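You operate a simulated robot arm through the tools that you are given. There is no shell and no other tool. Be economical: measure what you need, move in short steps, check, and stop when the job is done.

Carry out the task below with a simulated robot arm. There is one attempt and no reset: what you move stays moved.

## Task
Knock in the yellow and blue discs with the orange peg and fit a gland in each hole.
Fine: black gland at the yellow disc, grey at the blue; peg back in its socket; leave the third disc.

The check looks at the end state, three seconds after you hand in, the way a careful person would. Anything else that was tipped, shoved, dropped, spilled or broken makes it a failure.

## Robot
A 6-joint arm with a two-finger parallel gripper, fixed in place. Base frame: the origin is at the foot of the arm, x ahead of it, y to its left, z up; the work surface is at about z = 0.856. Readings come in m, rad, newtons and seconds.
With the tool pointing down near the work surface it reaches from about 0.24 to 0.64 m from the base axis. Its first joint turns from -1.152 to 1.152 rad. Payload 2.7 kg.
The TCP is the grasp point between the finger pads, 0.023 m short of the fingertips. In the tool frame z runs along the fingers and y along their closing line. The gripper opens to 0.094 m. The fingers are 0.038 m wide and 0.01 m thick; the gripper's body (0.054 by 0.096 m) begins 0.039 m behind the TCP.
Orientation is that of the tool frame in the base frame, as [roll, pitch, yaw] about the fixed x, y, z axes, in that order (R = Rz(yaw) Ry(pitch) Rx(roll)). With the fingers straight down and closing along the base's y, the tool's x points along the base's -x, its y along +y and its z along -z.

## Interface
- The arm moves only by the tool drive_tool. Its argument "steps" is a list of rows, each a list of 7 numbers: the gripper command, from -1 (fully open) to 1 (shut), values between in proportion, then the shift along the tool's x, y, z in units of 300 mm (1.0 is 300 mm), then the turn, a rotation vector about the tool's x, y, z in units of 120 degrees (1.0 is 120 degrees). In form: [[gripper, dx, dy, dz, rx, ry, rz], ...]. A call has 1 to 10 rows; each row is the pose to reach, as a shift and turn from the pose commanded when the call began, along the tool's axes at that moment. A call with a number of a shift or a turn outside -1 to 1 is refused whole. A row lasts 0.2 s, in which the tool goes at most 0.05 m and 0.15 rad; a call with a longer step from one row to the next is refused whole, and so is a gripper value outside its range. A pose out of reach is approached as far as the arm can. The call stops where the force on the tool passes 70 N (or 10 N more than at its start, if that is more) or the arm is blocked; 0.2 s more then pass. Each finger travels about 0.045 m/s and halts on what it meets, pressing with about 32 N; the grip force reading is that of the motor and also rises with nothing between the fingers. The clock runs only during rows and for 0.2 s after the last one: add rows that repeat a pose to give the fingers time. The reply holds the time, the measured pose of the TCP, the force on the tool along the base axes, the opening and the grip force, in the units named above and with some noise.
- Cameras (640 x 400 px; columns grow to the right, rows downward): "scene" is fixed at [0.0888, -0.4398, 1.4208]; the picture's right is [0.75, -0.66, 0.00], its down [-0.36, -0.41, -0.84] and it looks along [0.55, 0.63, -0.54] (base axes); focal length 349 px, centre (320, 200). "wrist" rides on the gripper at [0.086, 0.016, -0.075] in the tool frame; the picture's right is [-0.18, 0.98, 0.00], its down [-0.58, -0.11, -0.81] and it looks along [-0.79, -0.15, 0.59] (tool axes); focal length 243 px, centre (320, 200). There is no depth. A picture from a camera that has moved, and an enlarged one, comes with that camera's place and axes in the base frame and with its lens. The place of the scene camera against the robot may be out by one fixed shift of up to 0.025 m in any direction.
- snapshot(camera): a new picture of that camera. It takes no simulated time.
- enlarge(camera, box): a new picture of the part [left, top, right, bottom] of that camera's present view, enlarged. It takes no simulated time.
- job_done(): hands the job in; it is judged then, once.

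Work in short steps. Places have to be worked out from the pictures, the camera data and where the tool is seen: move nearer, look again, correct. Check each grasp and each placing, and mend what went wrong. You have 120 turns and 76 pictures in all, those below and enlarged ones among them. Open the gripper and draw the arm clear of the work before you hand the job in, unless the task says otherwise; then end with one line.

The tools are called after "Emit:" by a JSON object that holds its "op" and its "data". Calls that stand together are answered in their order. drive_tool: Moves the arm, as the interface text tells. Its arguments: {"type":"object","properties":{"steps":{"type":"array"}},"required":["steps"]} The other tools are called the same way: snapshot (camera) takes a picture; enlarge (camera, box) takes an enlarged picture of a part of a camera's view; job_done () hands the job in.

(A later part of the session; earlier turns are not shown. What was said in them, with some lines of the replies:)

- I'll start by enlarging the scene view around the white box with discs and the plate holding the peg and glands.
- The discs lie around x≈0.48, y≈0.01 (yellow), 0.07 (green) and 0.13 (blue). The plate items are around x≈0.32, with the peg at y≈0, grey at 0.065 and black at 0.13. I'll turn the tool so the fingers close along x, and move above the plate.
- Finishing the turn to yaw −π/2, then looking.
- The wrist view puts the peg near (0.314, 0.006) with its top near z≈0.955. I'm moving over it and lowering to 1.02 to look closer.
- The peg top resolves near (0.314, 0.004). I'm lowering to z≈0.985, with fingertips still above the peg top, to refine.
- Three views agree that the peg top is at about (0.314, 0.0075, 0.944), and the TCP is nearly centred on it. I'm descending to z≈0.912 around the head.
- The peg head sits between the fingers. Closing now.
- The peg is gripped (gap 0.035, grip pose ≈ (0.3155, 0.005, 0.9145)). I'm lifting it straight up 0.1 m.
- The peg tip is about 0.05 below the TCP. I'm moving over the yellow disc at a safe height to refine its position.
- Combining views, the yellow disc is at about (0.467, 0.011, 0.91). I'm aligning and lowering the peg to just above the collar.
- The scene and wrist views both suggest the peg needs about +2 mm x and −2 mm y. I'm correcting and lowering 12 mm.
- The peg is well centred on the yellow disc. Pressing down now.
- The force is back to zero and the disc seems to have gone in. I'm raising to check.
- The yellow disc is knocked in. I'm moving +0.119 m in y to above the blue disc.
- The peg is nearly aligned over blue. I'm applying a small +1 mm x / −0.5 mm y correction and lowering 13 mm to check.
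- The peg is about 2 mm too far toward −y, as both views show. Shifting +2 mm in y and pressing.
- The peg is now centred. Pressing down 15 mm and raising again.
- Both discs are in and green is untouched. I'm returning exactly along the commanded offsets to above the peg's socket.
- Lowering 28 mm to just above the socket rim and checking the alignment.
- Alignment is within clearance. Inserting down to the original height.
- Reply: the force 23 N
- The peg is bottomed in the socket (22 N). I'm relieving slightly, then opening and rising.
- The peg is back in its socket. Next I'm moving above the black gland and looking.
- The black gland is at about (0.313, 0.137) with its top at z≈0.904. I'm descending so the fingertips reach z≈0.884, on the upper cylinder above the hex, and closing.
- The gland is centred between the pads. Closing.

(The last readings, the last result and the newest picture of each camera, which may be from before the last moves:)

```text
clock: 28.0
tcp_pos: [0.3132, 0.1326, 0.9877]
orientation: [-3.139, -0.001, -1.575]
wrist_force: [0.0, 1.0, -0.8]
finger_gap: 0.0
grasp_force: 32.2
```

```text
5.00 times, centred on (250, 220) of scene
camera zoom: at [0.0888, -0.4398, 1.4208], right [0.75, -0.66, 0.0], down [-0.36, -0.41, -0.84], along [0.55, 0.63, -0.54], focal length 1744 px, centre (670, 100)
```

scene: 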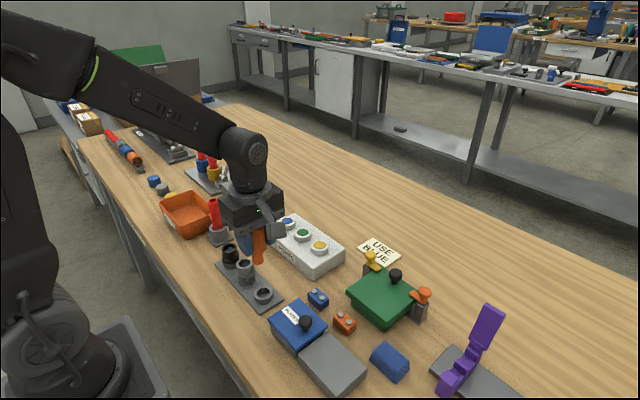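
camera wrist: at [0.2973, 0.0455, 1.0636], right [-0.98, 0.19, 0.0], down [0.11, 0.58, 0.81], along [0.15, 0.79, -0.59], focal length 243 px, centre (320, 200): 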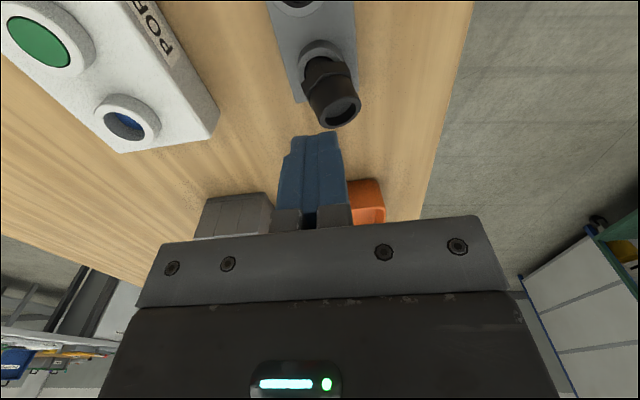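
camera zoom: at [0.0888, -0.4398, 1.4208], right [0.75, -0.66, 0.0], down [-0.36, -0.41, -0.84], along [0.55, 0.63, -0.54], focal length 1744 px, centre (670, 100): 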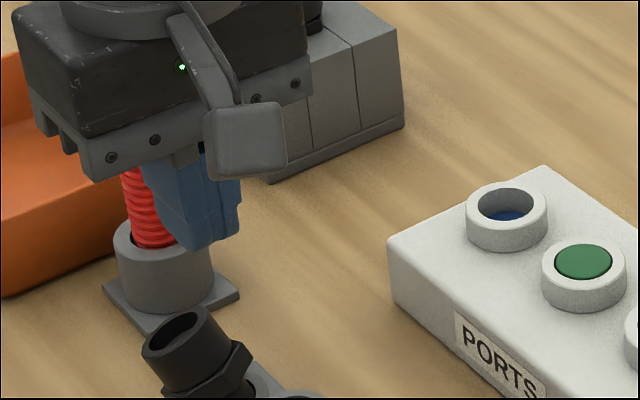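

The gland slipped out of the fingers and is now leaning in its holder. I'm looking closely before doing anything.

Emit:
{"op": "enlarge", "data": {"camera": "scene", "box": [200, 220, 280, 285]}}

Emit:
{"op": "enlarge", "data": {"camera": "wrist", "box": [260, 0, 400, 140]}}

```text
6.15 times, centred on (240, 252) of scene
camera zoom: at [0.0888, -0.4398, 1.4208], right [0.75, -0.66, 0.0], down [-0.36, -0.41, -0.84], along [0.55, 0.63, -0.54], focal length 2147 px, centre (812, -123)
```

zoom: 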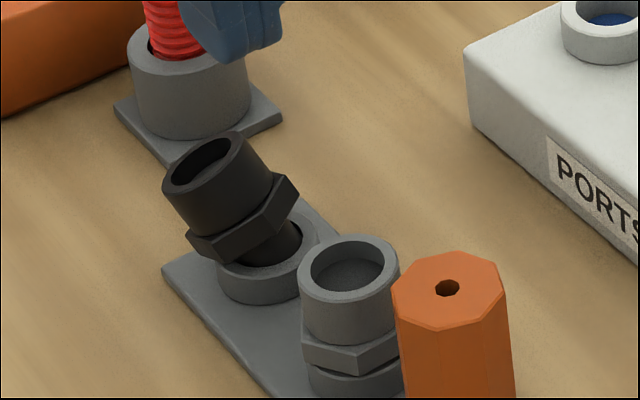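

```text
2.86 times, centred on (330, 70) of wrist
camera zoom: at [0.2973, 0.0455, 1.0636], right [-0.98, 0.19, 0.0], down [0.11, 0.58, 0.81], along [0.15, 0.79, -0.59], focal length 693 px, centre (291, 571)
```

zoom: 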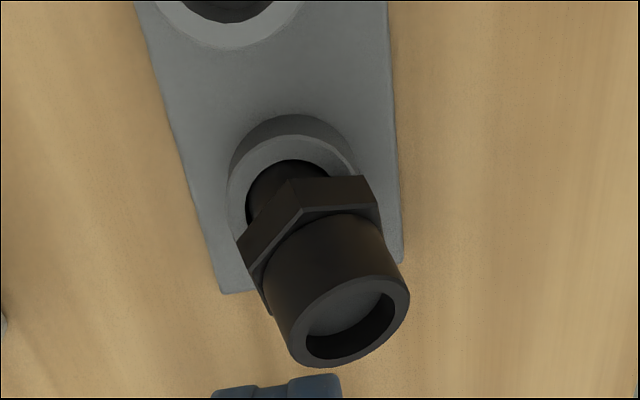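

The gland leans about 25° toward (−x, +y), with its stem still in the holder. I'll turn the fingers so they close along the lean, which will upright it over its socket, then regrip and lift more slowly.

Emit:
{"op": "drive_tool", "data": {"steps": [[0.6, -0.004, 0, -0.02, 0, 0, 0.07], [0.2, -0.01, 0, -0.02, 0, 0, 0.14], [-0.2, -0.016, 0, -0.02, 0, 0, 0.21], [-0.7, -0.016, 0, -0.02, 0, 0, 0.28], [-0.7, -0.016, 0, -0.02, 0, 0, 0.35], [-0.7, -0.016, 0, -0.02, 0, 0, 0.42], [-0.7, -0.016, 0, -0.02, 0, 0, 0.45], [-0.7, -0.016, 0, -0.02, 0, 0, 0.45]]}}

Emit:
{"op": "snapshot", "data": {"camera": "wrist"}}

```text
clock: 29.8
tcp_pos: [0.3156, 0.1387, 0.9958]
orientation: [-3.14, 0.0, -2.521]
wrist_force: [0.0, 0.2, -0.6]
finger_gap: 0.08
grasp_force: 0.1
```

```text
30 pictures are left
camera wrist: at [0.235, 0.1, 1.0718], right [-0.42, 0.91, 0.0], down [0.53, 0.25, 0.81], along [0.73, 0.34, -0.59], focal length 243 px, centre (320, 200)
```

wrist: 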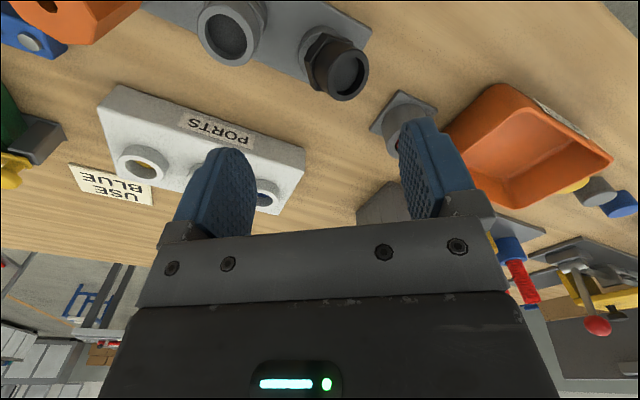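

The view confirms the closing line runs along the lean. I'm descending to z≈0.928 to check finger clearance.

Emit:
{"op": "drive_tool", "data": {"steps": [[-0.7, 0, 0, 0.1, 0, 0, 0], [-0.7, 0, 0, 0.2, 0, 0, 0], [-0.7, 0, 0, 0.225, 0, 0, 0], [-0.7, 0, 0, 0.225, 0, 0, 0]]}}

Emit:
{"op": "snapshot", "data": {"camera": "wrist"}}

Emit:
{"op": "enlarge", "data": {"camera": "scene", "box": [200, 220, 280, 285]}}

```text
clock: 30.8
tcp_pos: [0.3144, 0.1383, 0.9279]
orientation: [-3.141, 0.0, -2.518]
wrist_force: [0.1, -0.3, -0.8]
finger_gap: 0.08
grasp_force: 0.1
```

```text
29 pictures are left
camera wrist: at [0.2341, 0.0997, 1.0041], right [-0.42, 0.91, 0.0], down [0.53, 0.25, 0.81], along [0.73, 0.34, -0.59], focal length 243 px, centre (320, 200)
```

wrist: 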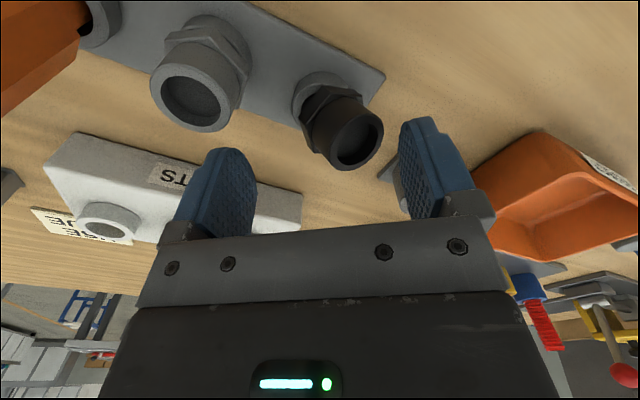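

```text
6.15 times, centred on (240, 252) of scene
camera zoom: at [0.0888, -0.4398, 1.4208], right [0.75, -0.66, 0.0], down [-0.36, -0.41, -0.84], along [0.55, 0.63, -0.54], focal length 2147 px, centre (812, -123)
```

zoom: 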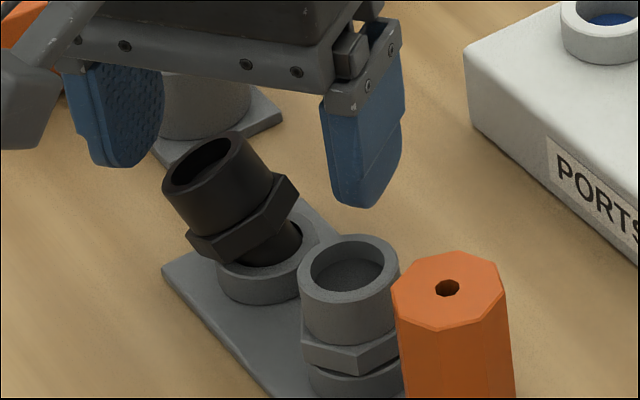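

Both fingers clear the gland and its neighbour. I'm lowering 19 mm and closing slowly partway.

Emit:
{"op": "drive_tool", "data": {"steps": [[-0.7, 0, 0, 0.03, 0, 0, 0], [-0.7, 0, 0, 0.063, 0, 0, 0], [-0.5, 0, 0, 0.063, 0, 0, 0], [-0.3, 0, 0, 0.063, 0, 0, 0], [-0.1, 0, 0, 0.063, 0, 0, 0], [0.0, 0, 0, 0.063, 0, 0, 0], [0.1, 0, 0, 0.063, 0, 0, 0], [0.1, 0, 0, 0.063, 0, 0, 0]]}}

Emit:
{"op": "enlarge", "data": {"camera": "scene", "box": [200, 220, 280, 285]}}

Emit:
{"op": "enlarge", "data": {"camera": "wrist", "box": [220, 60, 420, 220]}}

```text
clock: 32.6
tcp_pos: [0.3144, 0.1373, 0.9102]
orientation: [-3.139, -0.001, -2.517]
wrist_force: [0.3, -0.7, 0.6]
finger_gap: 0.0423
grasp_force: 0.0
```

```text
6.15 times, centred on (240, 252) of scene
camera zoom: at [0.0888, -0.4398, 1.4208], right [0.75, -0.66, 0.0], down [-0.36, -0.41, -0.84], along [0.55, 0.63, -0.54], focal length 2147 px, centre (812, -123)
```

zoom: 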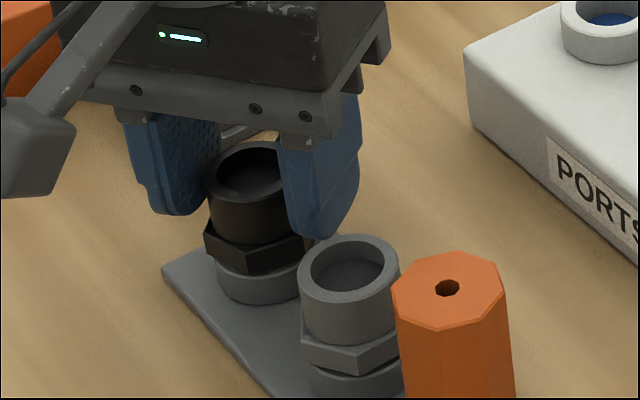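

```text
2.50 times, centred on (320, 140) of wrist
camera zoom: at [0.2347, 0.0999, 0.9851], right [-0.42, 0.91, 0.0], down [0.53, 0.25, 0.81], along [0.73, 0.34, -0.59], focal length 606 px, centre (320, 350)
```

zoom: 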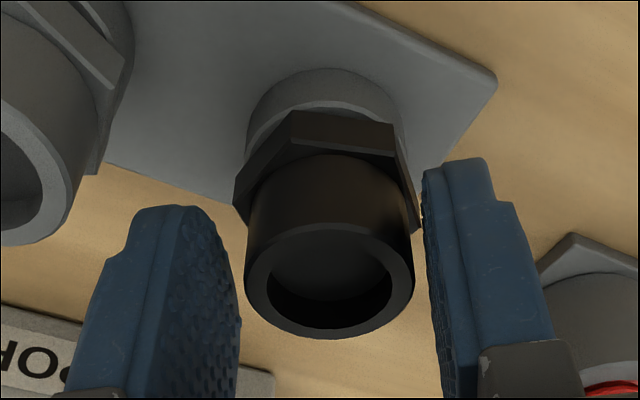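

The gland dropped back upright into its holder. I'm going 5 mm deeper and gripping firmly, with a dwell.

Emit:
{"op": "drive_tool", "data": {"steps": [[0.1, 0, 0, 0.017, 0, 0, 0], [0.3, 0, 0, 0.017, 0, 0, 0], [1, 0, 0, 0.017, 0, 0, 0], [1, 0, 0, 0.017, 0, 0, 0], [1, 0, 0, 0.017, 0, 0, 0], [1, 0, 0, 0.017, 0, 0, 0]]}}

Emit:
{"op": "enlarge", "data": {"camera": "scene", "box": [200, 220, 280, 285]}}

```text
clock: 34.0
tcp_pos: [0.3144, 0.1386, 0.9056]
orientation: [-3.141, 0.004, -2.519]
wrist_force: [0.5, -0.5, 19.0]
finger_gap: 0.0319
grasp_force: 31.9
```

```text
6.15 times, centred on (240, 252) of scene
camera zoom: at [0.0886, -0.4399, 1.4208], right [0.75, -0.66, 0.0], down [-0.36, -0.41, -0.84], along [0.55, 0.63, -0.54], focal length 2147 px, centre (812, -123)
```

zoom: 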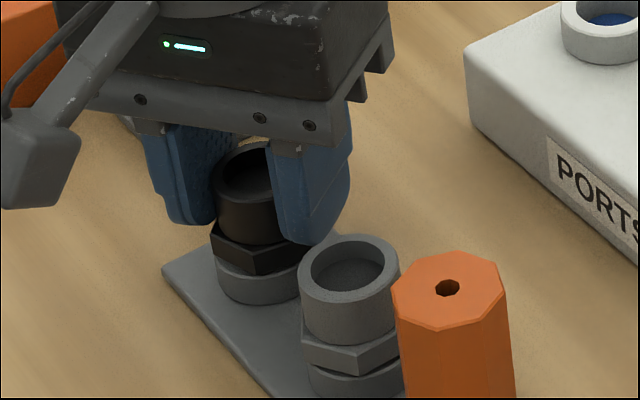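

The fingertips are pressing on the hex shoulder (19 N). I'm reopening slightly, raising 2 mm and regripping.

Emit:
{"op": "drive_tool", "data": {"steps": [[0.2, 0, 0, 0, 0, 0, 0], [0.2, 0, 0, -0.008, 0, 0, 0], [0.2, 0, 0, -0.008, 0, 0, 0], [1, 0, 0, -0.008, 0, 0, 0], [1, 0, 0, -0.008, 0, 0, 0], [1, 0, 0, -0.008, 0, 0, 0], [1, 0, 0, -0.008, 0, 0, 0]]}}

Emit:
{"op": "drive_tool", "data": {"steps": [[1, 0, 0, -0.005, 0, 0, 0], [1, 0, 0, -0.01, 0, 0, 0], [1, 0, 0, -0.015, 0, 0, 0], [1, 0, 0, -0.02, 0, 0, 0], [1, 0, 0, -0.025, 0, 0, 0]]}}

Emit:
{"op": "enlarge", "data": {"camera": "scene", "box": [200, 220, 280, 285]}}

```text
clock: 35.6
tcp_pos: [0.3145, 0.1376, 0.9077]
orientation: [-3.139, 0.0, -2.519]
wrist_force: [-3.0, -0.8, -0.8]
finger_gap: 0.032
grasp_force: 32.0
```

```text
clock: 36.8
tcp_pos: [0.3139, 0.1399, 0.9156]
orientation: [-3.14, -0.001, -2.518]
wrist_force: [-4.7, 1.1, -2.3]
finger_gap: 0.0317
grasp_force: 31.9
```

```text
6.15 times, centred on (240, 252) of scene
camera zoom: at [0.0887, -0.4398, 1.4208], right [0.75, -0.66, 0.0], down [-0.36, -0.41, -0.84], along [0.55, 0.63, -0.54], focal length 2147 px, centre (812, -123)
```

zoom: 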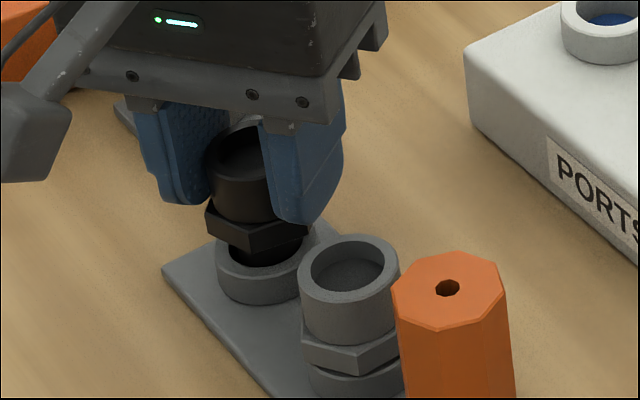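

The gland is rising with the fingers, with a slight side load toward −x. I'm easing about 1 mm that way and continuing to lift slowly.

Emit:
{"op": "drive_tool", "data": {"steps": [[1, 0.002, 0.003, 0, 0, 0, 0], [1, 0.002, 0.003, -0.006, 0, 0, 0], [1, 0.002, 0.003, -0.012, 0, 0, 0], [1, 0.002, 0.003, -0.018, 0, 0, 0], [1, 0.002, 0.003, -0.024, 0, 0, 0], [1, 0.002, 0.003, -0.03, 0, 0, 0], [1, 0.002, 0.003, -0.036, 0, 0, 0]]}}

Emit:
{"op": "enlarge", "data": {"camera": "scene", "box": [200, 220, 280, 285]}}

```text
clock: 38.4
tcp_pos: [0.3131, 0.1396, 0.9261]
orientation: [-3.14, 0.001, -2.518]
wrist_force: [-0.6, 0.7, -0.3]
finger_gap: 0.032
grasp_force: 32.1
```

```text
6.15 times, centred on (240, 252) of scene
camera zoom: at [0.0888, -0.4398, 1.4208], right [0.75, -0.66, 0.0], down [-0.36, -0.41, -0.84], along [0.55, 0.63, -0.54], focal length 2147 px, centre (812, -123)
```

zoom: 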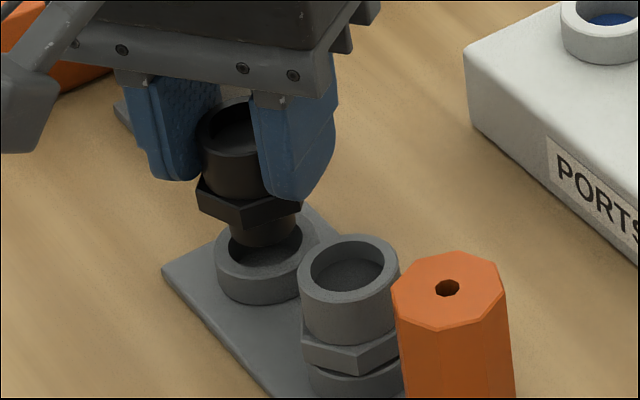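

The gland is clear of its holder and held straight. Lifting on smoothly to z≈1.0.

Emit:
{"op": "drive_tool", "data": {"steps": [[1, 0, 0, -0.02, 0, 0, 0], [1, 0, 0, -0.06, 0, 0, 0], [1, 0, 0, -0.11, 0, 0, 0], [1, 0, 0, -0.16, 0, 0, 0], [1, 0, 0, -0.21, 0, 0, 0], [1, 0, 0, -0.24, 0, 0, 0], [1, 0, 0, -0.24, 0, 0, 0]]}}

Emit:
{"op": "drive_tool", "data": {"steps": [[1, -0.015, -0.06, 0, 0, 0, 0], [1, -0.037, -0.15, 0, 0, 0, 0], [1, -0.061, -0.25, 0, 0, 0, 0], [1, -0.086, -0.35, 0, 0, 0, 0], [1, -0.111, -0.45, 0, 0, 0, 0], [1, -0.135, -0.55, 0, 0, 0, 0], [1, -0.153, -0.62, 0, 0, 0, 0], [1, -0.16, -0.651, 0, 0, 0, 0], [1, -0.16, -0.651, 0, 0, 0, 0]]}}

Emit:
{"op": "enlarge", "data": {"camera": "wrist", "box": [220, 20, 420, 180]}}

Emit:
{"op": "enlarge", "data": {"camera": "scene", "box": [270, 180, 370, 260]}}

```text
clock: 40.0
tcp_pos: [0.313, 0.139, 0.9981]
orientation: [-3.142, 0.002, -2.519]
wrist_force: [-0.1, -0.4, 0.8]
finger_gap: 0.0319
grasp_force: 31.7
```

```text
clock: 42.0
tcp_pos: [0.4678, 0.0073, 0.9978]
orientation: [-3.14, 0.001, -2.52]
wrist_force: [0.3, 0.4, -0.2]
finger_gap: 0.032
grasp_force: 31.7
```

```text
2.50 times, centred on (320, 100) of wrist
camera zoom: at [0.3864, -0.0306, 1.0738], right [-0.42, 0.91, 0.0], down [0.53, 0.25, 0.81], along [0.73, 0.34, -0.59], focal length 606 px, centre (320, 450)
```

zoom: 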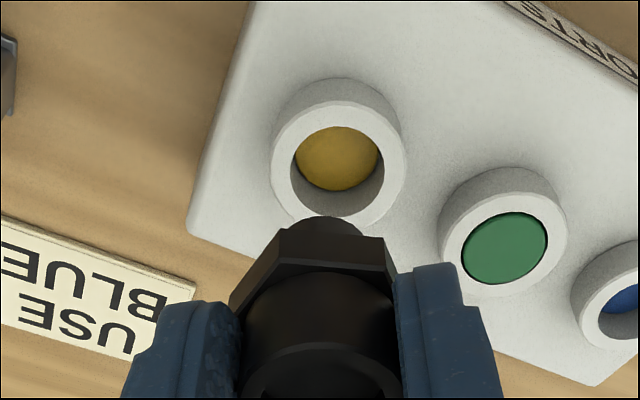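

```text
5.00 times, centred on (320, 220) of scene
camera zoom: at [0.0888, -0.4398, 1.4208], right [0.75, -0.66, 0.0], down [-0.36, -0.41, -0.84], along [0.55, 0.63, -0.54], focal length 1744 px, centre (320, 100)
```

zoom: 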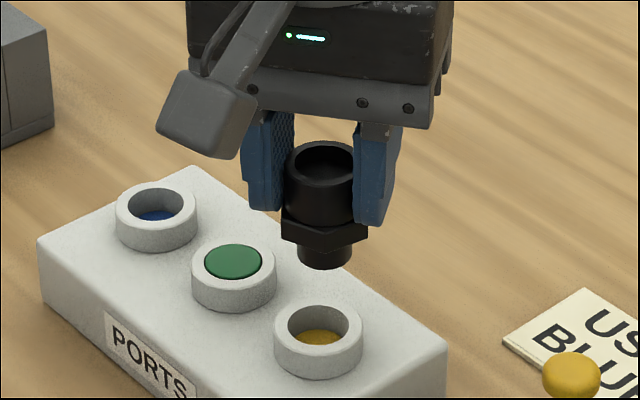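

The gland is held upright above the yellow hole. I'm nudging about 2 mm toward tool +y and lowering 20 mm to check.

Emit:
{"op": "drive_tool", "data": {"steps": [[1, 0, 0.006, 0.03, 0, 0, 0], [1, 0, 0.006, 0.066, 0, 0, 0], [1, 0, 0.006, 0.066, 0, 0, 0]]}}

Emit:
{"op": "enlarge", "data": {"camera": "wrist", "box": [260, 50, 380, 150]}}

Emit:
{"op": "enlarge", "data": {"camera": "scene", "box": [280, 200, 360, 265]}}

```text
clock: 42.8
tcp_pos: [0.4647, 0.0092, 0.9778]
orientation: [-3.14, 0.0, -2.519]
wrist_force: [-0.2, -0.4, -0.4]
finger_gap: 0.0317
grasp_force: 31.8
```

```text
4.00 times, centred on (320, 100) of wrist
camera zoom: at [0.3853, -0.0283, 1.0532], right [-0.42, 0.91, 0.0], down [0.53, 0.25, 0.81], along [0.73, 0.34, -0.59], focal length 970 px, centre (320, 600)
```

zoom: 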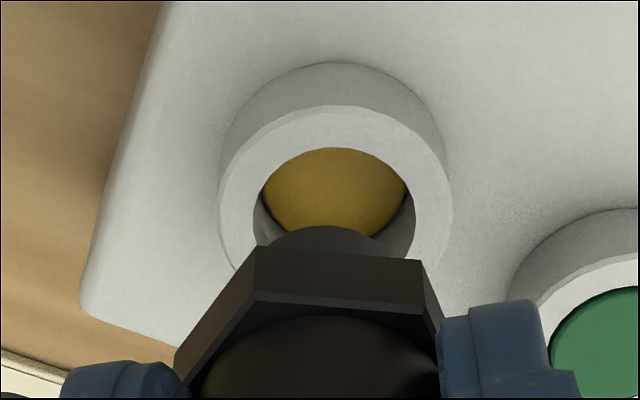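

```text
6.15 times, centred on (320, 232) of scene
camera zoom: at [0.0888, -0.4398, 1.4208], right [0.75, -0.66, 0.0], down [-0.36, -0.41, -0.84], along [0.55, 0.63, -0.54], focal length 2147 px, centre (320, 0)
```

zoom: 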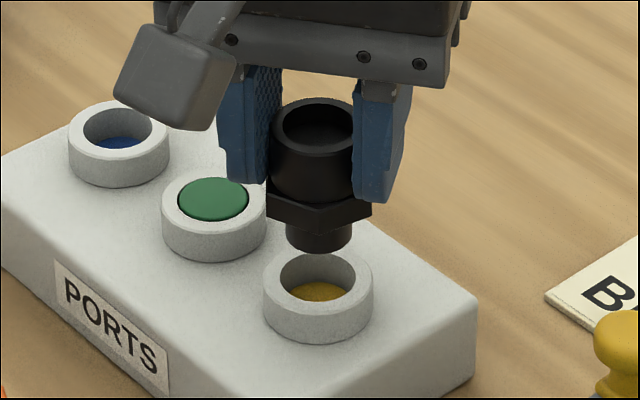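

Sideways alignment is good, but the stem is about 2–3 mm too far along −tool x. I'm correcting that and lowering another 9 mm.

Emit:
{"op": "drive_tool", "data": {"steps": [[1, 0.0083, 0, 0, 0, 0, 0], [1, 0.0083, 0, 0.03, 0, 0, 0], [1, 0.0083, 0, 0.03, 0, 0, 0]]}}

Emit:
{"op": "enlarge", "data": {"camera": "wrist", "box": [260, 50, 380, 150]}}

Emit:
{"op": "enlarge", "data": {"camera": "scene", "box": [280, 200, 360, 265]}}

```text
clock: 43.6
tcp_pos: [0.4629, 0.0077, 0.9695]
orientation: [-3.141, -0.002, -2.519]
wrist_force: [0.5, -0.3, -0.1]
finger_gap: 0.0316
grasp_force: 32.3
```

```text
4.00 times, centred on (320, 100) of wrist
camera zoom: at [0.3838, -0.031, 1.0452], right [-0.42, 0.91, 0.0], down [0.53, 0.25, 0.81], along [0.73, 0.34, -0.59], focal length 970 px, centre (320, 600)
```

zoom: 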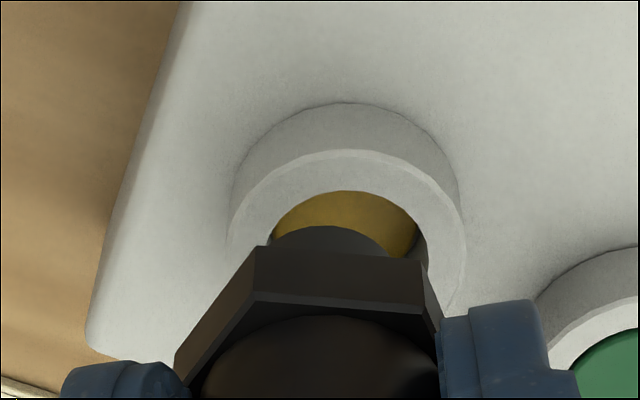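

```text
6.15 times, centred on (320, 232) of scene
camera zoom: at [0.0888, -0.4398, 1.4208], right [0.75, -0.66, 0.0], down [-0.36, -0.41, -0.84], along [0.55, 0.63, -0.54], focal length 2147 px, centre (320, 0)
```

zoom: 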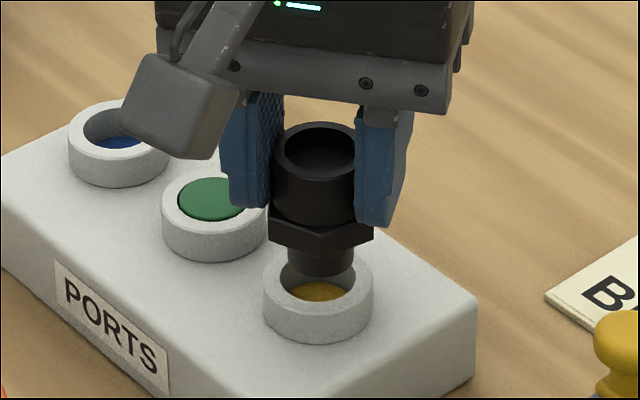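

Another 2 mm toward tool +x and 1.5 mm toward +y looks right. I'm lowering 4 mm so the tip is at the rim, then checking.

Emit:
{"op": "drive_tool", "data": {"steps": [[1, 0.0067, 0.005, 0, 0, 0, 0], [1, 0.0067, 0.005, 0.013, 0, 0, 0], [1, 0.0067, 0.005, 0.013, 0, 0, 0]]}}

Emit:
{"op": "enlarge", "data": {"camera": "wrist", "box": [260, 50, 380, 150]}}

Emit:
{"op": "enlarge", "data": {"camera": "scene", "box": [295, 215, 345, 255]}}

```text
clock: 44.4
tcp_pos: [0.4605, 0.008, 0.9649]
orientation: [-3.14, 0.0, -2.518]
wrist_force: [-0.5, -0.2, 0.6]
finger_gap: 0.0318
grasp_force: 32.2
```

```text
4.00 times, centred on (320, 100) of wrist
camera zoom: at [0.3811, -0.0308, 1.0408], right [-0.42, 0.91, 0.0], down [0.53, 0.25, 0.81], along [0.73, 0.34, -0.59], focal length 970 px, centre (320, 600)
```

zoom: 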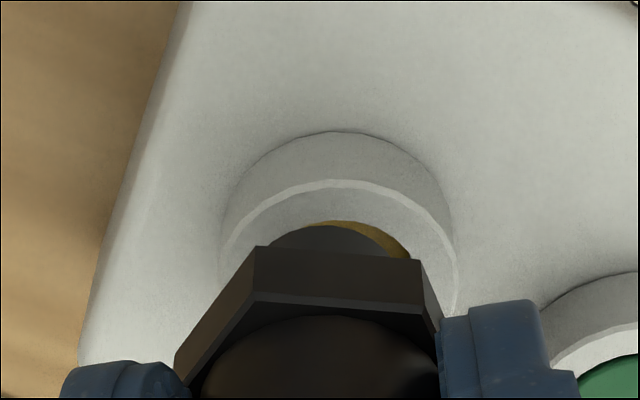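

```text
10.00 times, centred on (320, 235) of scene
camera zoom: at [0.0888, -0.4398, 1.4208], right [0.75, -0.66, 0.0], down [-0.36, -0.41, -0.84], along [0.55, 0.63, -0.54], focal length 3489 px, centre (320, -150)
```

zoom: 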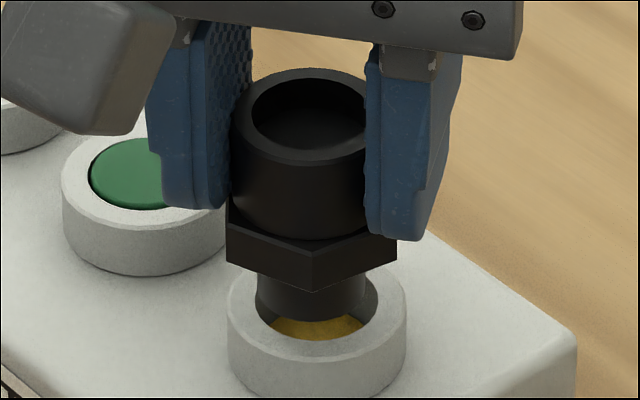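

A near-rim analysis says the last tool-x nudge overshot. I'm undoing it, then lowering gently 7 mm to feel for entry.

Emit:
{"op": "drive_tool", "data": {"steps": [[1, -0.0067, 0, 0, 0, 0, 0], [1, -0.0067, 0, 0, 0, 0, 0], [1, -0.0067, 0, 0.008, 0, 0, 0], [1, -0.0067, 0, 0.016, 0, 0, 0], [1, -0.0067, 0, 0.024, 0, 0, 0]]}}

Emit:
{"op": "enlarge", "data": {"camera": "scene", "box": [295, 215, 345, 255]}}

```text
clock: 45.6
tcp_pos: [0.463, 0.0092, 0.9578]
orientation: [-3.14, 0.001, -2.519]
wrist_force: [0.0, -0.5, -0.3]
finger_gap: 0.0318
grasp_force: 31.8
```

```text
10.00 times, centred on (320, 235) of scene
camera zoom: at [0.0888, -0.4398, 1.4208], right [0.75, -0.66, 0.0], down [-0.36, -0.41, -0.84], along [0.55, 0.63, -0.54], focal length 3489 px, centre (320, -150)
```

zoom: 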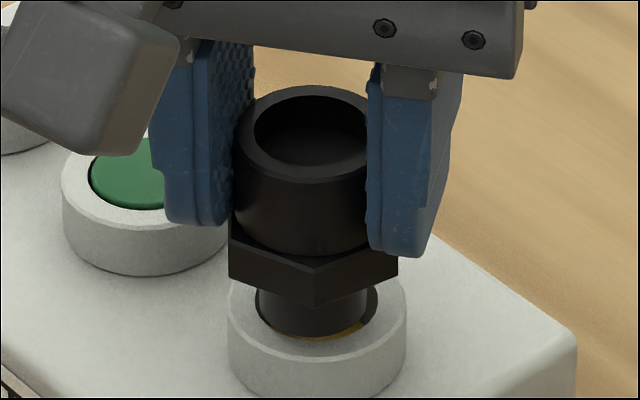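

No contact force yet. The stem is about 1.3 mm left in the hole, so I'm shifting tool −y 1.2 mm and lowering 6 mm gently.

Emit:
{"op": "drive_tool", "data": {"steps": [[1, 0, -0.004, 0, 0, 0, 0], [1, 0, -0.004, 0.006, 0, 0, 0], [1, 0, -0.004, 0.012, 0, 0, 0], [1, 0, -0.004, 0.02, 0, 0, 0], [1, 0, -0.004, 0.02, 0, 0, 0]]}}

Emit:
{"op": "enlarge", "data": {"camera": "scene", "box": [295, 215, 345, 255]}}

```text
clock: 46.8
tcp_pos: [0.4639, 0.0094, 0.9548]
orientation: [-3.138, 0.004, -2.518]
wrist_force: [-7.2, -0.7, 30.1]
finger_gap: 0.0319
grasp_force: 31.6
```

```text
10.00 times, centred on (320, 235) of scene
camera zoom: at [0.0881, -0.4398, 1.4208], right [0.75, -0.66, 0.0], down [-0.36, -0.41, -0.84], along [0.55, 0.63, -0.54], focal length 3489 px, centre (320, -150)
```

zoom: 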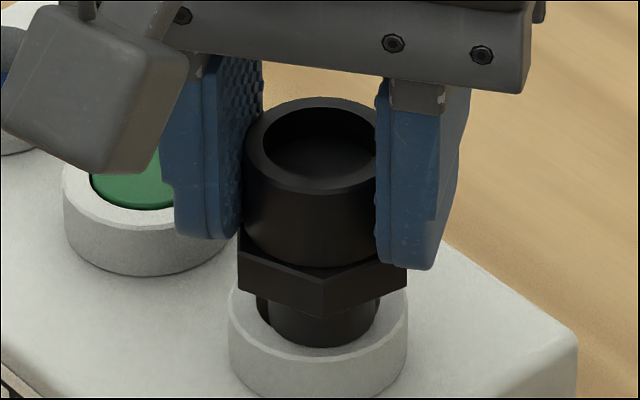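

It's touching the near-right rim. The analysis gives about 3 mm needed away from the cameras and 1.8 mm in +tool y. I'm raising 3 mm, shifting, and looking.

Emit:
{"op": "drive_tool", "data": {"steps": [[1, 0, 0, -0.012, 0, 0, 0], [1, -0.01, 0.006, -0.012, 0, 0, 0], [1, -0.01, 0.006, -0.012, 0, 0, 0]]}}

Emit:
{"op": "enlarge", "data": {"camera": "scene", "box": [295, 215, 345, 255]}}

```text
clock: 47.6
tcp_pos: [0.4661, 0.0123, 0.9538]
orientation: [3.141, 0.0, -2.52]
wrist_force: [0.9, 0.1, -0.5]
finger_gap: 0.0317
grasp_force: 32.1
```

```text
10.00 times, centred on (320, 235) of scene
camera zoom: at [0.0888, -0.4398, 1.4208], right [0.75, -0.66, 0.0], down [-0.36, -0.41, -0.84], along [0.55, 0.63, -0.54], focal length 3489 px, centre (320, -150)
```

zoom: 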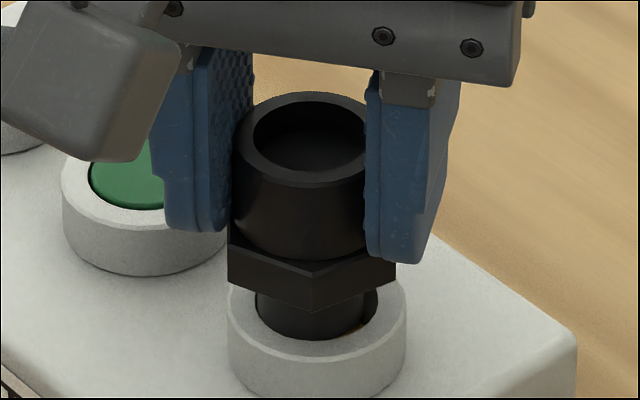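

z is now below the former contact height with zero force, so the stem is entering. Nudging 0.7 mm right and lowering gently.

Emit:
{"op": "drive_tool", "data": {"steps": [[1, 0, -0.0023, 0.006, 0, 0, 0], [1, 0, -0.0023, 0.013, 0, 0, 0], [1, 0, -0.0023, 0.02, 0, 0, 0], [1, 0, -0.0023, 0.027, 0, 0, 0], [1, 0, -0.0023, 0.027, 0, 0, 0]]}}

```text
clock: 48.8
tcp_pos: [0.4664, 0.0114, 0.9468]
orientation: [-3.141, 0.001, -2.52]
wrist_force: [1.9, 1.9, 1.1]
finger_gap: 0.0318
grasp_force: 32.0
```

The stem is well inside with no load. Continuing down until the hex seats.

Emit:
{"op": "drive_tool", "data": {"steps": [[1, 0, 0, 0.006, 0, 0, 0], [1, 0, 0, 0.012, 0, 0, 0], [1, 0, 0, 0.018, 0, 0, 0], [1, 0, 0, 0.018, 0, 0, 0]]}}

Emit:
{"op": "enlarge", "data": {"camera": "scene", "box": [295, 215, 345, 255]}}

```text
clock: 49.8
tcp_pos: [0.4668, 0.0114, 0.9423]
orientation: [-3.14, 0.0, -2.518]
wrist_force: [2.5, 5.1, 1.1]
finger_gap: 0.0319
grasp_force: 31.8
```

```text
10.00 times, centred on (320, 235) of scene
camera zoom: at [0.0888, -0.4397, 1.4209], right [0.75, -0.66, 0.0], down [-0.36, -0.41, -0.84], along [0.55, 0.63, -0.54], focal length 3489 px, centre (320, -150)
```

zoom: 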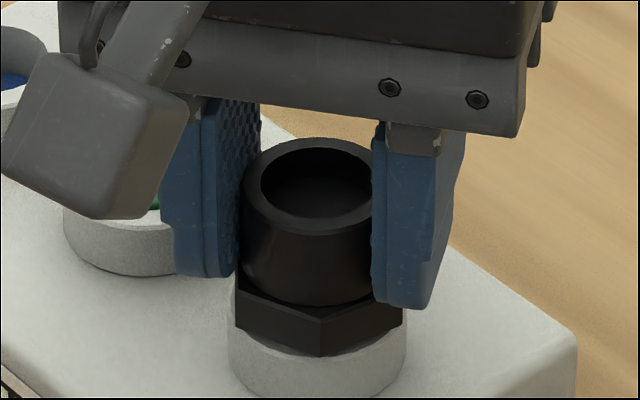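

Nearly seated. Lowering a few more mm until vertical contact.

Emit:
{"op": "drive_tool", "data": {"steps": [[1, 0, 0.002, 0.005, 0, 0, 0], [1, 0, 0.002, 0.01, 0, 0, 0], [1, 0, 0.002, 0.012, 0, 0, 0], [1, 0, 0.002, 0.012, 0, 0, 0]]}}

```text
clock: 50.8
tcp_pos: [0.4653, 0.0121, 0.9397]
orientation: [-3.136, 0.005, -2.518]
wrist_force: [4.3, -4.4, 17.6]
finger_gap: 0.0316
grasp_force: 31.9
```

It's seated (17.6 N). Opening, rising and checking.

Emit:
{"op": "drive_tool", "data": {"steps": [[1, 0, 0, -0.003, 0, 0, 0], [0.6, 0, 0, -0.003, 0, 0, 0], [0.2, 0, 0, -0.003, 0, 0, 0], [-0.2, 0, 0, -0.003, 0, 0, 0], [-0.4, 0, 0, -0.003, 0, 0, 0], [-0.4, 0, 0, -0.003, 0, 0, 0], [-0.4, 0, 0, -0.1, 0, 0, 0], [-0.4, 0, 0, -0.2, 0, 0, 0], [-0.4, 0, 0, -0.28, 0, 0, 0], [-0.4, 0, 0, -0.28, 0, 0, 0]]}}

Emit:
{"op": "enlarge", "data": {"camera": "scene", "box": [220, 190, 360, 300]}}

```text
clock: 53.0
tcp_pos: [0.4646, 0.0136, 1.0209]
orientation: [-3.139, 0.0, -2.518]
wrist_force: [0.5, -0.3, 0.0]
finger_gap: 0.066
grasp_force: 0.0
```

```text
3.64 times, centred on (290, 245) of scene
camera zoom: at [0.0888, -0.4398, 1.4208], right [0.75, -0.66, 0.0], down [-0.36, -0.41, -0.84], along [0.55, 0.63, -0.54], focal length 1269 px, centre (429, 36)
```

zoom: 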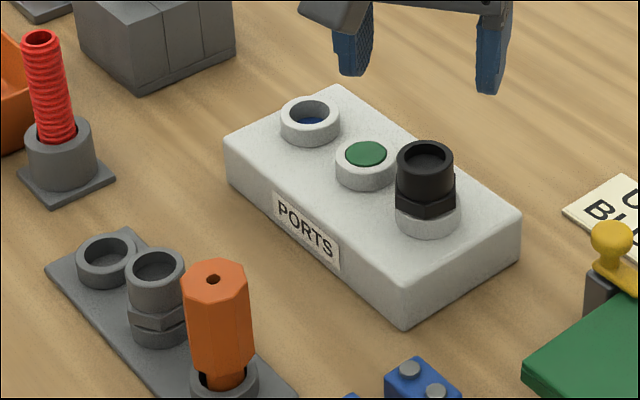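

The black gland is seated upright in yellow. Now I'm moving above the grey gland at about (0.314, 0.0725) and turning back so the fingers close along x, clear of the peg.

Emit:
{"op": "drive_tool", "data": {"steps": [[-0.6, 0.03, 0.045, 0, 0, 0, -0.05], [-0.6, 0.065, 0.1, 0, 0, 0, -0.1], [-0.6, 0.1, 0.155, 0, 0, 0, -0.16], [-0.6, 0.14, 0.215, 0, 0, 0, -0.22], [-0.6, 0.18, 0.277, 0, 0, 0, -0.28], [-0.6, 0.22, 0.34, 0, 0, 0, -0.34], [-0.6, 0.26, 0.4, 0, 0, 0, -0.4], [-0.6, 0.293, 0.452, 0, 0, 0, -0.45], [-0.6, 0.293, 0.452, 0, 0, 0, -0.45]]}}

```text
clock: 55.0
tcp_pos: [0.3124, 0.0724, 1.0249]
orientation: [-3.141, 0.0, -1.573]
wrist_force: [1.6, 0.2, 0.9]
finger_gap: 0.0751
grasp_force: 0.1
```

Lowering to z≈0.945 and checking alignment with the wrist camera.

Emit:
{"op": "drive_tool", "data": {"steps": [[-0.6, 0, -0.005, 0.1, 0, 0, 0], [-0.6, 0, -0.005, 0.2, 0, 0, 0], [-0.6, 0, -0.005, 0.267, 0, 0, 0], [-0.6, 0, -0.005, 0.267, 0, 0, 0]]}}

Emit:
{"op": "snapshot", "data": {"camera": "wrist"}}

```text
clock: 56.0
tcp_pos: [0.3132, 0.0732, 0.9412]
orientation: [-3.139, -0.001, -1.575]
wrist_force: [-0.4, 0.1, -0.2]
finger_gap: 0.0753
grasp_force: 0.1
```

```text
9 pictures are left
camera wrist: at [0.2973, -0.0153, 1.0172], right [-0.98, 0.19, 0.0], down [0.11, 0.58, 0.81], along [0.15, 0.79, -0.59], focal length 243 px, centre (320, 200)
```

wrist: 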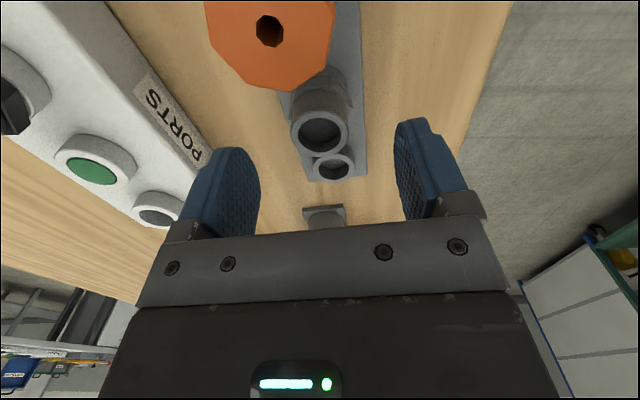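

Grey is centred under the TCP. I'm descending to z≈0.9085 and closing.

Emit:
{"op": "drive_tool", "data": {"steps": [[-0.6, 0, 0, 0.05, 0, 0, 0], [-0.6, 0, 0, 0.108, 0, 0, 0], [-0.6, 0, 0, 0.108, 0, 0, 0], [-0.2, 0, 0, 0.108, 0, 0, 0], [0.2, 0, 0, 0.108, 0, 0, 0], [1, 0, 0, 0.108, 0, 0, 0], [1, 0, 0, 0.108, 0, 0, 0], [1, 0, 0, 0.108, 0, 0, 0], [1, 0, 0, 0.108, 0, 0, 0], [1, 0, 0, 0.108, 0, 0, 0]]}}

```text
clock: 58.2
tcp_pos: [0.3163, 0.0717, 0.9085]
orientation: [-3.139, -0.001, -1.576]
wrist_force: [-1.9, 0.9, 0.0]
finger_gap: 0.0321
grasp_force: 32.0
```

Gripped (0.032 gap, no vertical load). I'm lifting slowly while easing the small side load.

Emit:
{"op": "drive_tool", "data": {"steps": [[1, 0, 0.002, -0.005, 0, 0, 0], [1, 0, 0.002, -0.01, 0, 0, 0], [1, 0, 0.002, -0.015, 0, 0, 0], [1, 0, 0.002, -0.02, 0, 0, 0], [1, 0, 0.002, -0.026, 0, 0, 0], [1, 0, 0.002, -0.032, 0, 0, 0], [1, 0, 0.002, -0.038, 0, 0, 0], [1, 0, 0.002, -0.044, 0, 0, 0]]}}

```text
clock: 60.0
tcp_pos: [0.3153, 0.0712, 0.9223]
orientation: [-3.141, -0.002, -1.576]
wrist_force: [0.3, 0.1, 0.2]
finger_gap: 0.0323
grasp_force: 32.0
```

Emit:
{"op": "drive_tool", "data": {"steps": [[1, 0, 0, -0.01, 0, 0, 0], [1, 0, 0, -0.025, 0, 0, 0], [1, 0, 0, -0.05, 0, 0, 0], [1, 0, 0, -0.09, 0, 0, 0], [1, 0, 0, -0.14, 0, 0, 0], [1, 0, 0, -0.19, 0, 0, 0], [1, 0, 0, -0.23, 0, 0, 0], [1, 0, 0, -0.25, 0, 0, 0], [1, 0, 0, -0.25, 0, 0, 0]]}}

Emit:
{"op": "enlarge", "data": {"camera": "scene", "box": [220, 190, 360, 300]}}

```text
clock: 62.0
tcp_pos: [0.3145, 0.0714, 0.9979]
orientation: [-3.14, 0.0, -1.576]
wrist_force: [-0.1, 0.9, -0.7]
finger_gap: 0.0324
grasp_force: 31.2
```

```text
3.64 times, centred on (290, 245) of scene
camera zoom: at [0.0888, -0.4398, 1.4208], right [0.75, -0.66, 0.0], down [-0.36, -0.41, -0.84], along [0.55, 0.63, -0.54], focal length 1269 px, centre (429, 36)
```

zoom: 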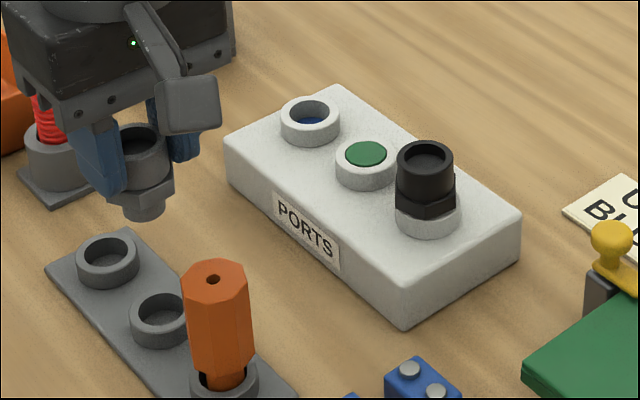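

The grey gland is held upright and clear. I'm moving by the calibrated offset (+0.152, +0.0595) to above the blue hole, then lowering to z≈0.967.

Emit:
{"op": "drive_tool", "data": {"steps": [[1, -0.02, -0.05, 0, 0, 0, 0], [1, -0.05, -0.125, 0, 0, 0, 0], [1, -0.083, -0.21, 0, 0, 0, 0], [1, -0.12, -0.3, 0, 0, 0, 0], [1, -0.155, -0.39, 0, 0, 0, 0], [1, -0.185, -0.465, 0, 0, 0, 0], [1, -0.201, -0.5057, 0, 0, 0, 0], [1, -0.201, -0.5057, 0.05, 0, 0, 0], [1, -0.201, -0.5057, 0.1, 0, 0, 0], [1, -0.201, -0.5057, 0.1, 0, 0, 0]]}}

Emit:
{"op": "enlarge", "data": {"camera": "scene", "box": [249, 188, 309, 236]}}

Emit:
{"op": "enlarge", "data": {"camera": "wrist", "box": [260, 50, 380, 150]}}

```text
clock: 64.2
tcp_pos: [0.4665, 0.1293, 0.9686]
orientation: [-3.138, -0.001, -1.575]
wrist_force: [-0.7, 0.0, -0.3]
finger_gap: 0.0314
grasp_force: 31.9
```

```text
8.33 times, centred on (279, 212) of scene
camera zoom: at [0.0888, -0.4398, 1.4208], right [0.75, -0.66, 0.0], down [-0.36, -0.41, -0.84], along [0.55, 0.63, -0.54], focal length 2907 px, centre (662, 100)
```

zoom: 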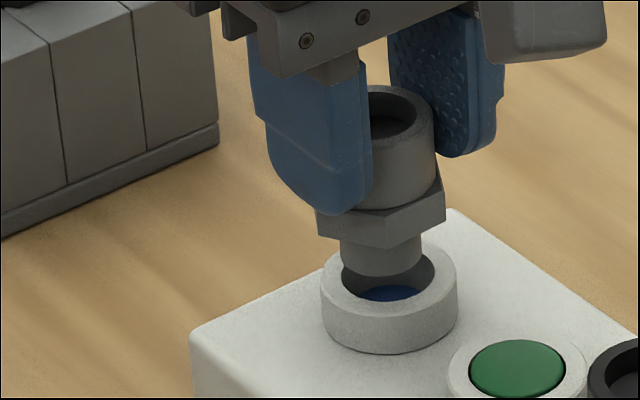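

```text
4.00 times, centred on (320, 100) of wrist
camera zoom: at [0.4503, 0.0418, 1.0438], right [-0.98, 0.19, 0.0], down [0.11, 0.58, 0.81], along [0.15, 0.79, -0.59], focal length 970 px, centre (320, 600)
```

zoom: 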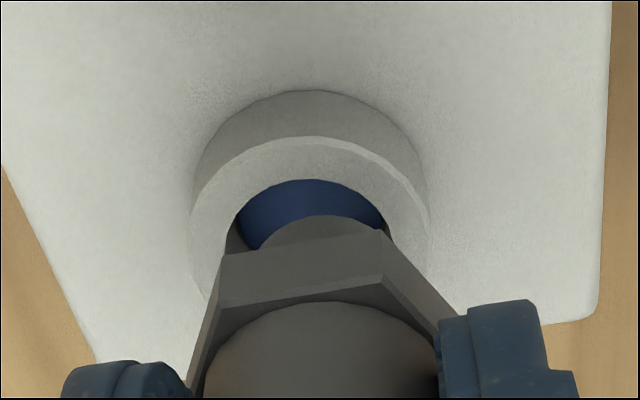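

The views suggest about +2.5 mm x and +1 mm y. I'm correcting and lowering 9 mm, still just above the rim.

Emit:
{"op": "drive_tool", "data": {"steps": [[1, -0.0033, -0.0083, 0, 0, 0, 0], [1, -0.0033, -0.0083, 0.02, 0, 0, 0], [1, -0.0033, -0.0083, 0.03, 0, 0, 0], [1, -0.0033, -0.0083, 0.03, 0, 0, 0]]}}

Emit:
{"op": "enlarge", "data": {"camera": "scene", "box": [249, 188, 309, 236]}}

```text
clock: 65.2
tcp_pos: [0.4699, 0.1316, 0.9602]
orientation: [-3.14, -0.002, -1.576]
wrist_force: [0.5, 0.3, -0.9]
finger_gap: 0.0312
grasp_force: 32.1
```

```text
8.33 times, centred on (279, 212) of scene
camera zoom: at [0.0888, -0.4398, 1.4208], right [0.75, -0.66, 0.0], down [-0.36, -0.41, -0.84], along [0.55, 0.63, -0.54], focal length 2907 px, centre (662, 100)
```

zoom: 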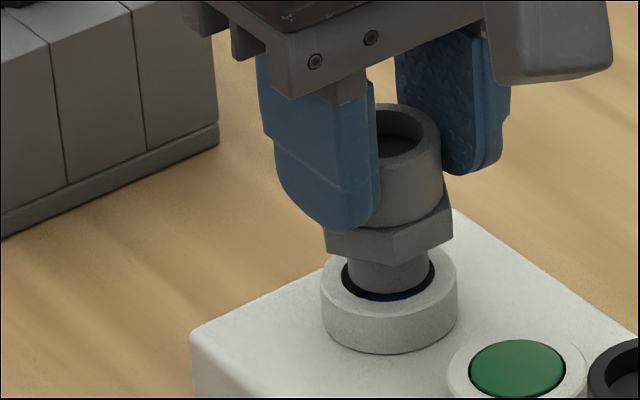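

Sideways it's perfect, but it still needs to go about 3 mm farther from the scene camera. I'm shifting (+2, +2.2) mm, lowering 3 mm, and checking with the wrist camera.

Emit:
{"op": "drive_tool", "data": {"steps": [[1, -0.0073, -0.0067, 0, 0, 0, 0], [1, -0.0073, -0.0067, 0.005, 0, 0, 0], [1, -0.0073, -0.0067, 0.01, 0, 0, 0], [1, -0.0073, -0.0067, 0.01, 0, 0, 0]]}}

Emit:
{"op": "enlarge", "data": {"camera": "wrist", "box": [260, 50, 380, 150]}}

```text
clock: 66.2
tcp_pos: [0.4728, 0.1335, 0.959]
orientation: [-3.135, -0.001, -1.576]
wrist_force: [-7.0, -5.8, 27.5]
finger_gap: 0.0306
grasp_force: 32.3
```

```text
4.00 times, centred on (320, 100) of wrist
camera zoom: at [0.4549, 0.0461, 1.0332], right [-0.98, 0.19, -0.01], down [0.11, 0.58, 0.81], along [0.16, 0.79, -0.59], focal length 970 px, centre (320, 600)
```

zoom: 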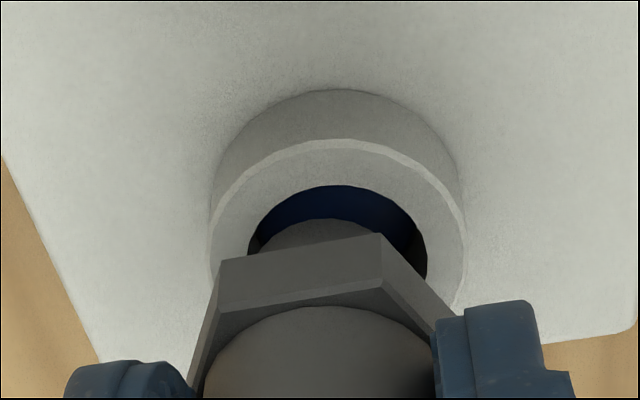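

Contact shows the tip was already at rim height and the previous position was correct. I'm raising 3 mm, reverting the shift and lowering gently.

Emit:
{"op": "drive_tool", "data": {"steps": [[1, 0, 0, -0.01, 0, 0, 0], [1, 0.0078, 0.0065, -0.01, 0, 0, 0], [1, 0.0078, 0.0065, -0.01, 0, 0, 0], [1, 0.0078, 0.0065, 0, 0, 0, 0], [1, 0.0078, 0.0065, 0.006, 0, 0, 0], [1, 0.0078, 0.0065, 0.012, 0, 0, 0]]}}

```text
clock: 67.6
tcp_pos: [0.4688, 0.1318, 0.9513]
orientation: [3.14, -0.003, -1.576]
wrist_force: [-0.2, 0.3, 0.9]
finger_gap: 0.0317
grasp_force: 31.9
```

It's entering with no force (z = 0.9513). Continuing down until seated.

Emit:
{"op": "drive_tool", "data": {"steps": [[1, 0, 0, 0.008, 0, 0, 0], [1, 0, 0, 0.016, 0, 0, 0], [1, 0, 0, 0.024, 0, 0, 0], [1, 0, 0, 0.03, 0, 0, 0], [1, 0, 0, 0.03, 0, 0, 0]]}}

Emit:
{"op": "enlarge", "data": {"camera": "scene", "box": [249, 188, 309, 236]}}

```text
clock: 68.8
tcp_pos: [0.4708, 0.1321, 0.9433]
orientation: [-3.138, -0.001, -1.575]
wrist_force: [-0.3, 0.5, 4.6]
finger_gap: 0.0317
grasp_force: 32.5
```

```text
8.33 times, centred on (279, 212) of scene
camera zoom: at [0.0887, -0.4399, 1.4208], right [0.75, -0.66, 0.0], down [-0.36, -0.41, -0.84], along [0.55, 0.63, -0.54], focal length 2907 px, centre (662, 100)
```

zoom: 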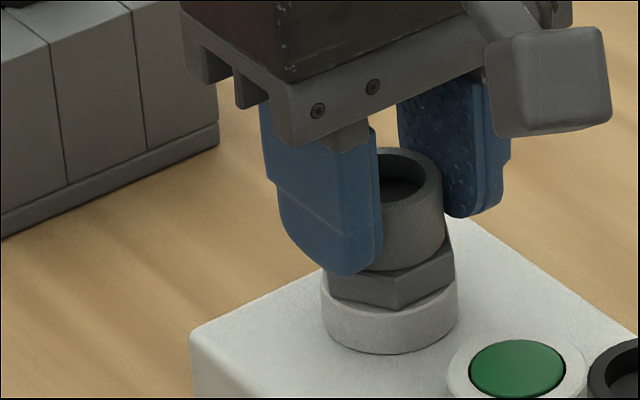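

Just seating (4.6 N). I'm pressing slightly more, until about 15 N.

Emit:
{"op": "drive_tool", "data": {"steps": [[1, 0, 0, 0.003, 0, 0, 0], [1, 0, 0, 0.006, 0, 0, 0], [1, 0, 0, 0.006, 0, 0, 0]]}}

```text
clock: 69.6
tcp_pos: [0.4702, 0.1314, 0.942]
orientation: [-3.136, -0.001, -1.576]
wrist_force: [0.2, -1.1, 18.8]
finger_gap: 0.0308
grasp_force: 32.2
```

The grey gland is seated (18.8 N). I'm relieving slightly, opening and rising clear.

Emit:
{"op": "drive_tool", "data": {"steps": [[1, 0, 0, -0.004, 0, 0, 0], [0.6, 0, 0, -0.004, 0, 0, 0], [0.2, 0, 0, -0.004, 0, 0, 0], [-0.2, 0, 0, -0.004, 0, 0, 0], [-0.6, 0, 0, -0.004, 0, 0, 0], [-0.6, 0, 0, -0.004, 0, 0, 0], [-0.6, 0, 0, -0.1, 0, 0, 0], [-0.6, 0, 0, -0.2, 0, 0, 0], [-0.6, 0, 0, -0.35, 0, 0, 0], [-0.6, 0, 0, -0.45, 0, 0, 0]]}}

Emit:
{"op": "enlarge", "data": {"camera": "scene", "box": [220, 190, 360, 300]}}

```text
clock: 71.8
tcp_pos: [0.4724, 0.1304, 1.0755]
orientation: [-3.141, 0.0, -1.577]
wrist_force: [-0.5, -0.5, 0.0]
finger_gap: 0.0751
grasp_force: 0.0
```

```text
3.64 times, centred on (290, 245) of scene
camera zoom: at [0.0888, -0.4398, 1.4208], right [0.75, -0.66, 0.0], down [-0.36, -0.41, -0.84], along [0.55, 0.63, -0.54], focal length 1269 px, centre (429, 36)
```

zoom: 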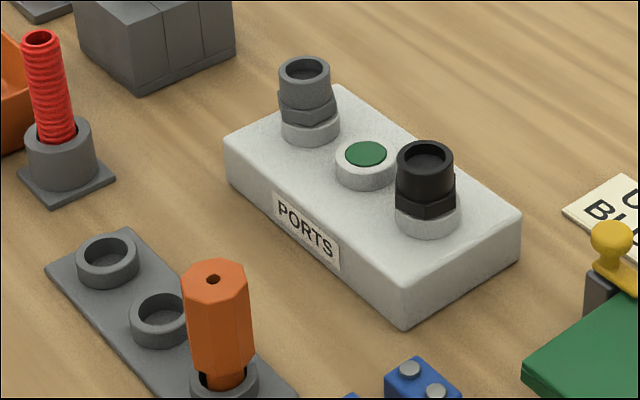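

Both glands are in. One close-up will confirm both are seated upright.

Emit:
{"op": "enlarge", "data": {"camera": "scene", "box": [265, 190, 345, 255]}}

```text
6.15 times, centred on (305, 222) of scene
camera zoom: at [0.0888, -0.4398, 1.4208], right [0.75, -0.66, 0.0], down [-0.36, -0.41, -0.84], along [0.55, 0.63, -0.54], focal length 2147 px, centre (412, 62)
```

zoom: 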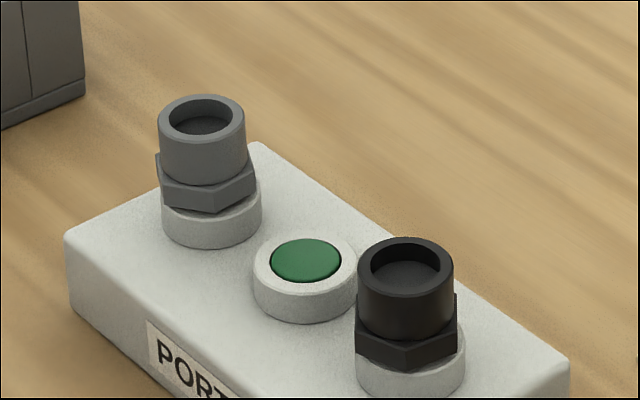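

Both glands sit flush and upright, green is untouched and the peg is in its socket. I'm raising the arm well clear with the gripper open.

Emit:
{"op": "drive_tool", "data": {"steps": [[-1, 0, 0.05, -0.1, 0, 0, 0], [-1, 0, 0.1, -0.2, 0, 0, 0], [-1, 0, 0.15, -0.3, 0, 0, 0], [-1, 0, 0.2, -0.4, 0, 0, 0], [-1, 0, 0.2, -0.4, 0, 0, 0]]}}

Emit:
{"op": "snapshot", "data": {"camera": "scene"}}

```text
clock: 73.0
tcp_pos: [0.4117, 0.1322, 1.1952]
orientation: [-3.14, -0.001, -1.578]
wrist_force: [-0.3, 0.4, 1.0]
finger_gap: 0.0941
grasp_force: 0.2
```

```text
0 pictures are left
```

scene: 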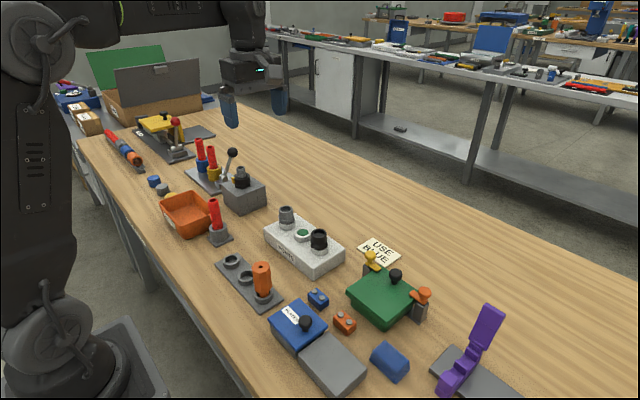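

Everything is in place and the arm is clear, so I'm handing in.

Emit:
{"op": "job_done", "data": {}}

```text
The job is handed in.
```

I knocked in the yellow and blue discs, fitted the black gland at yellow and the grey at blue, put the orange peg back in its socket and left the green disc untouched; the black gland slipped once on the first lift and leaned in its holder, but I set it upright and regripped it.
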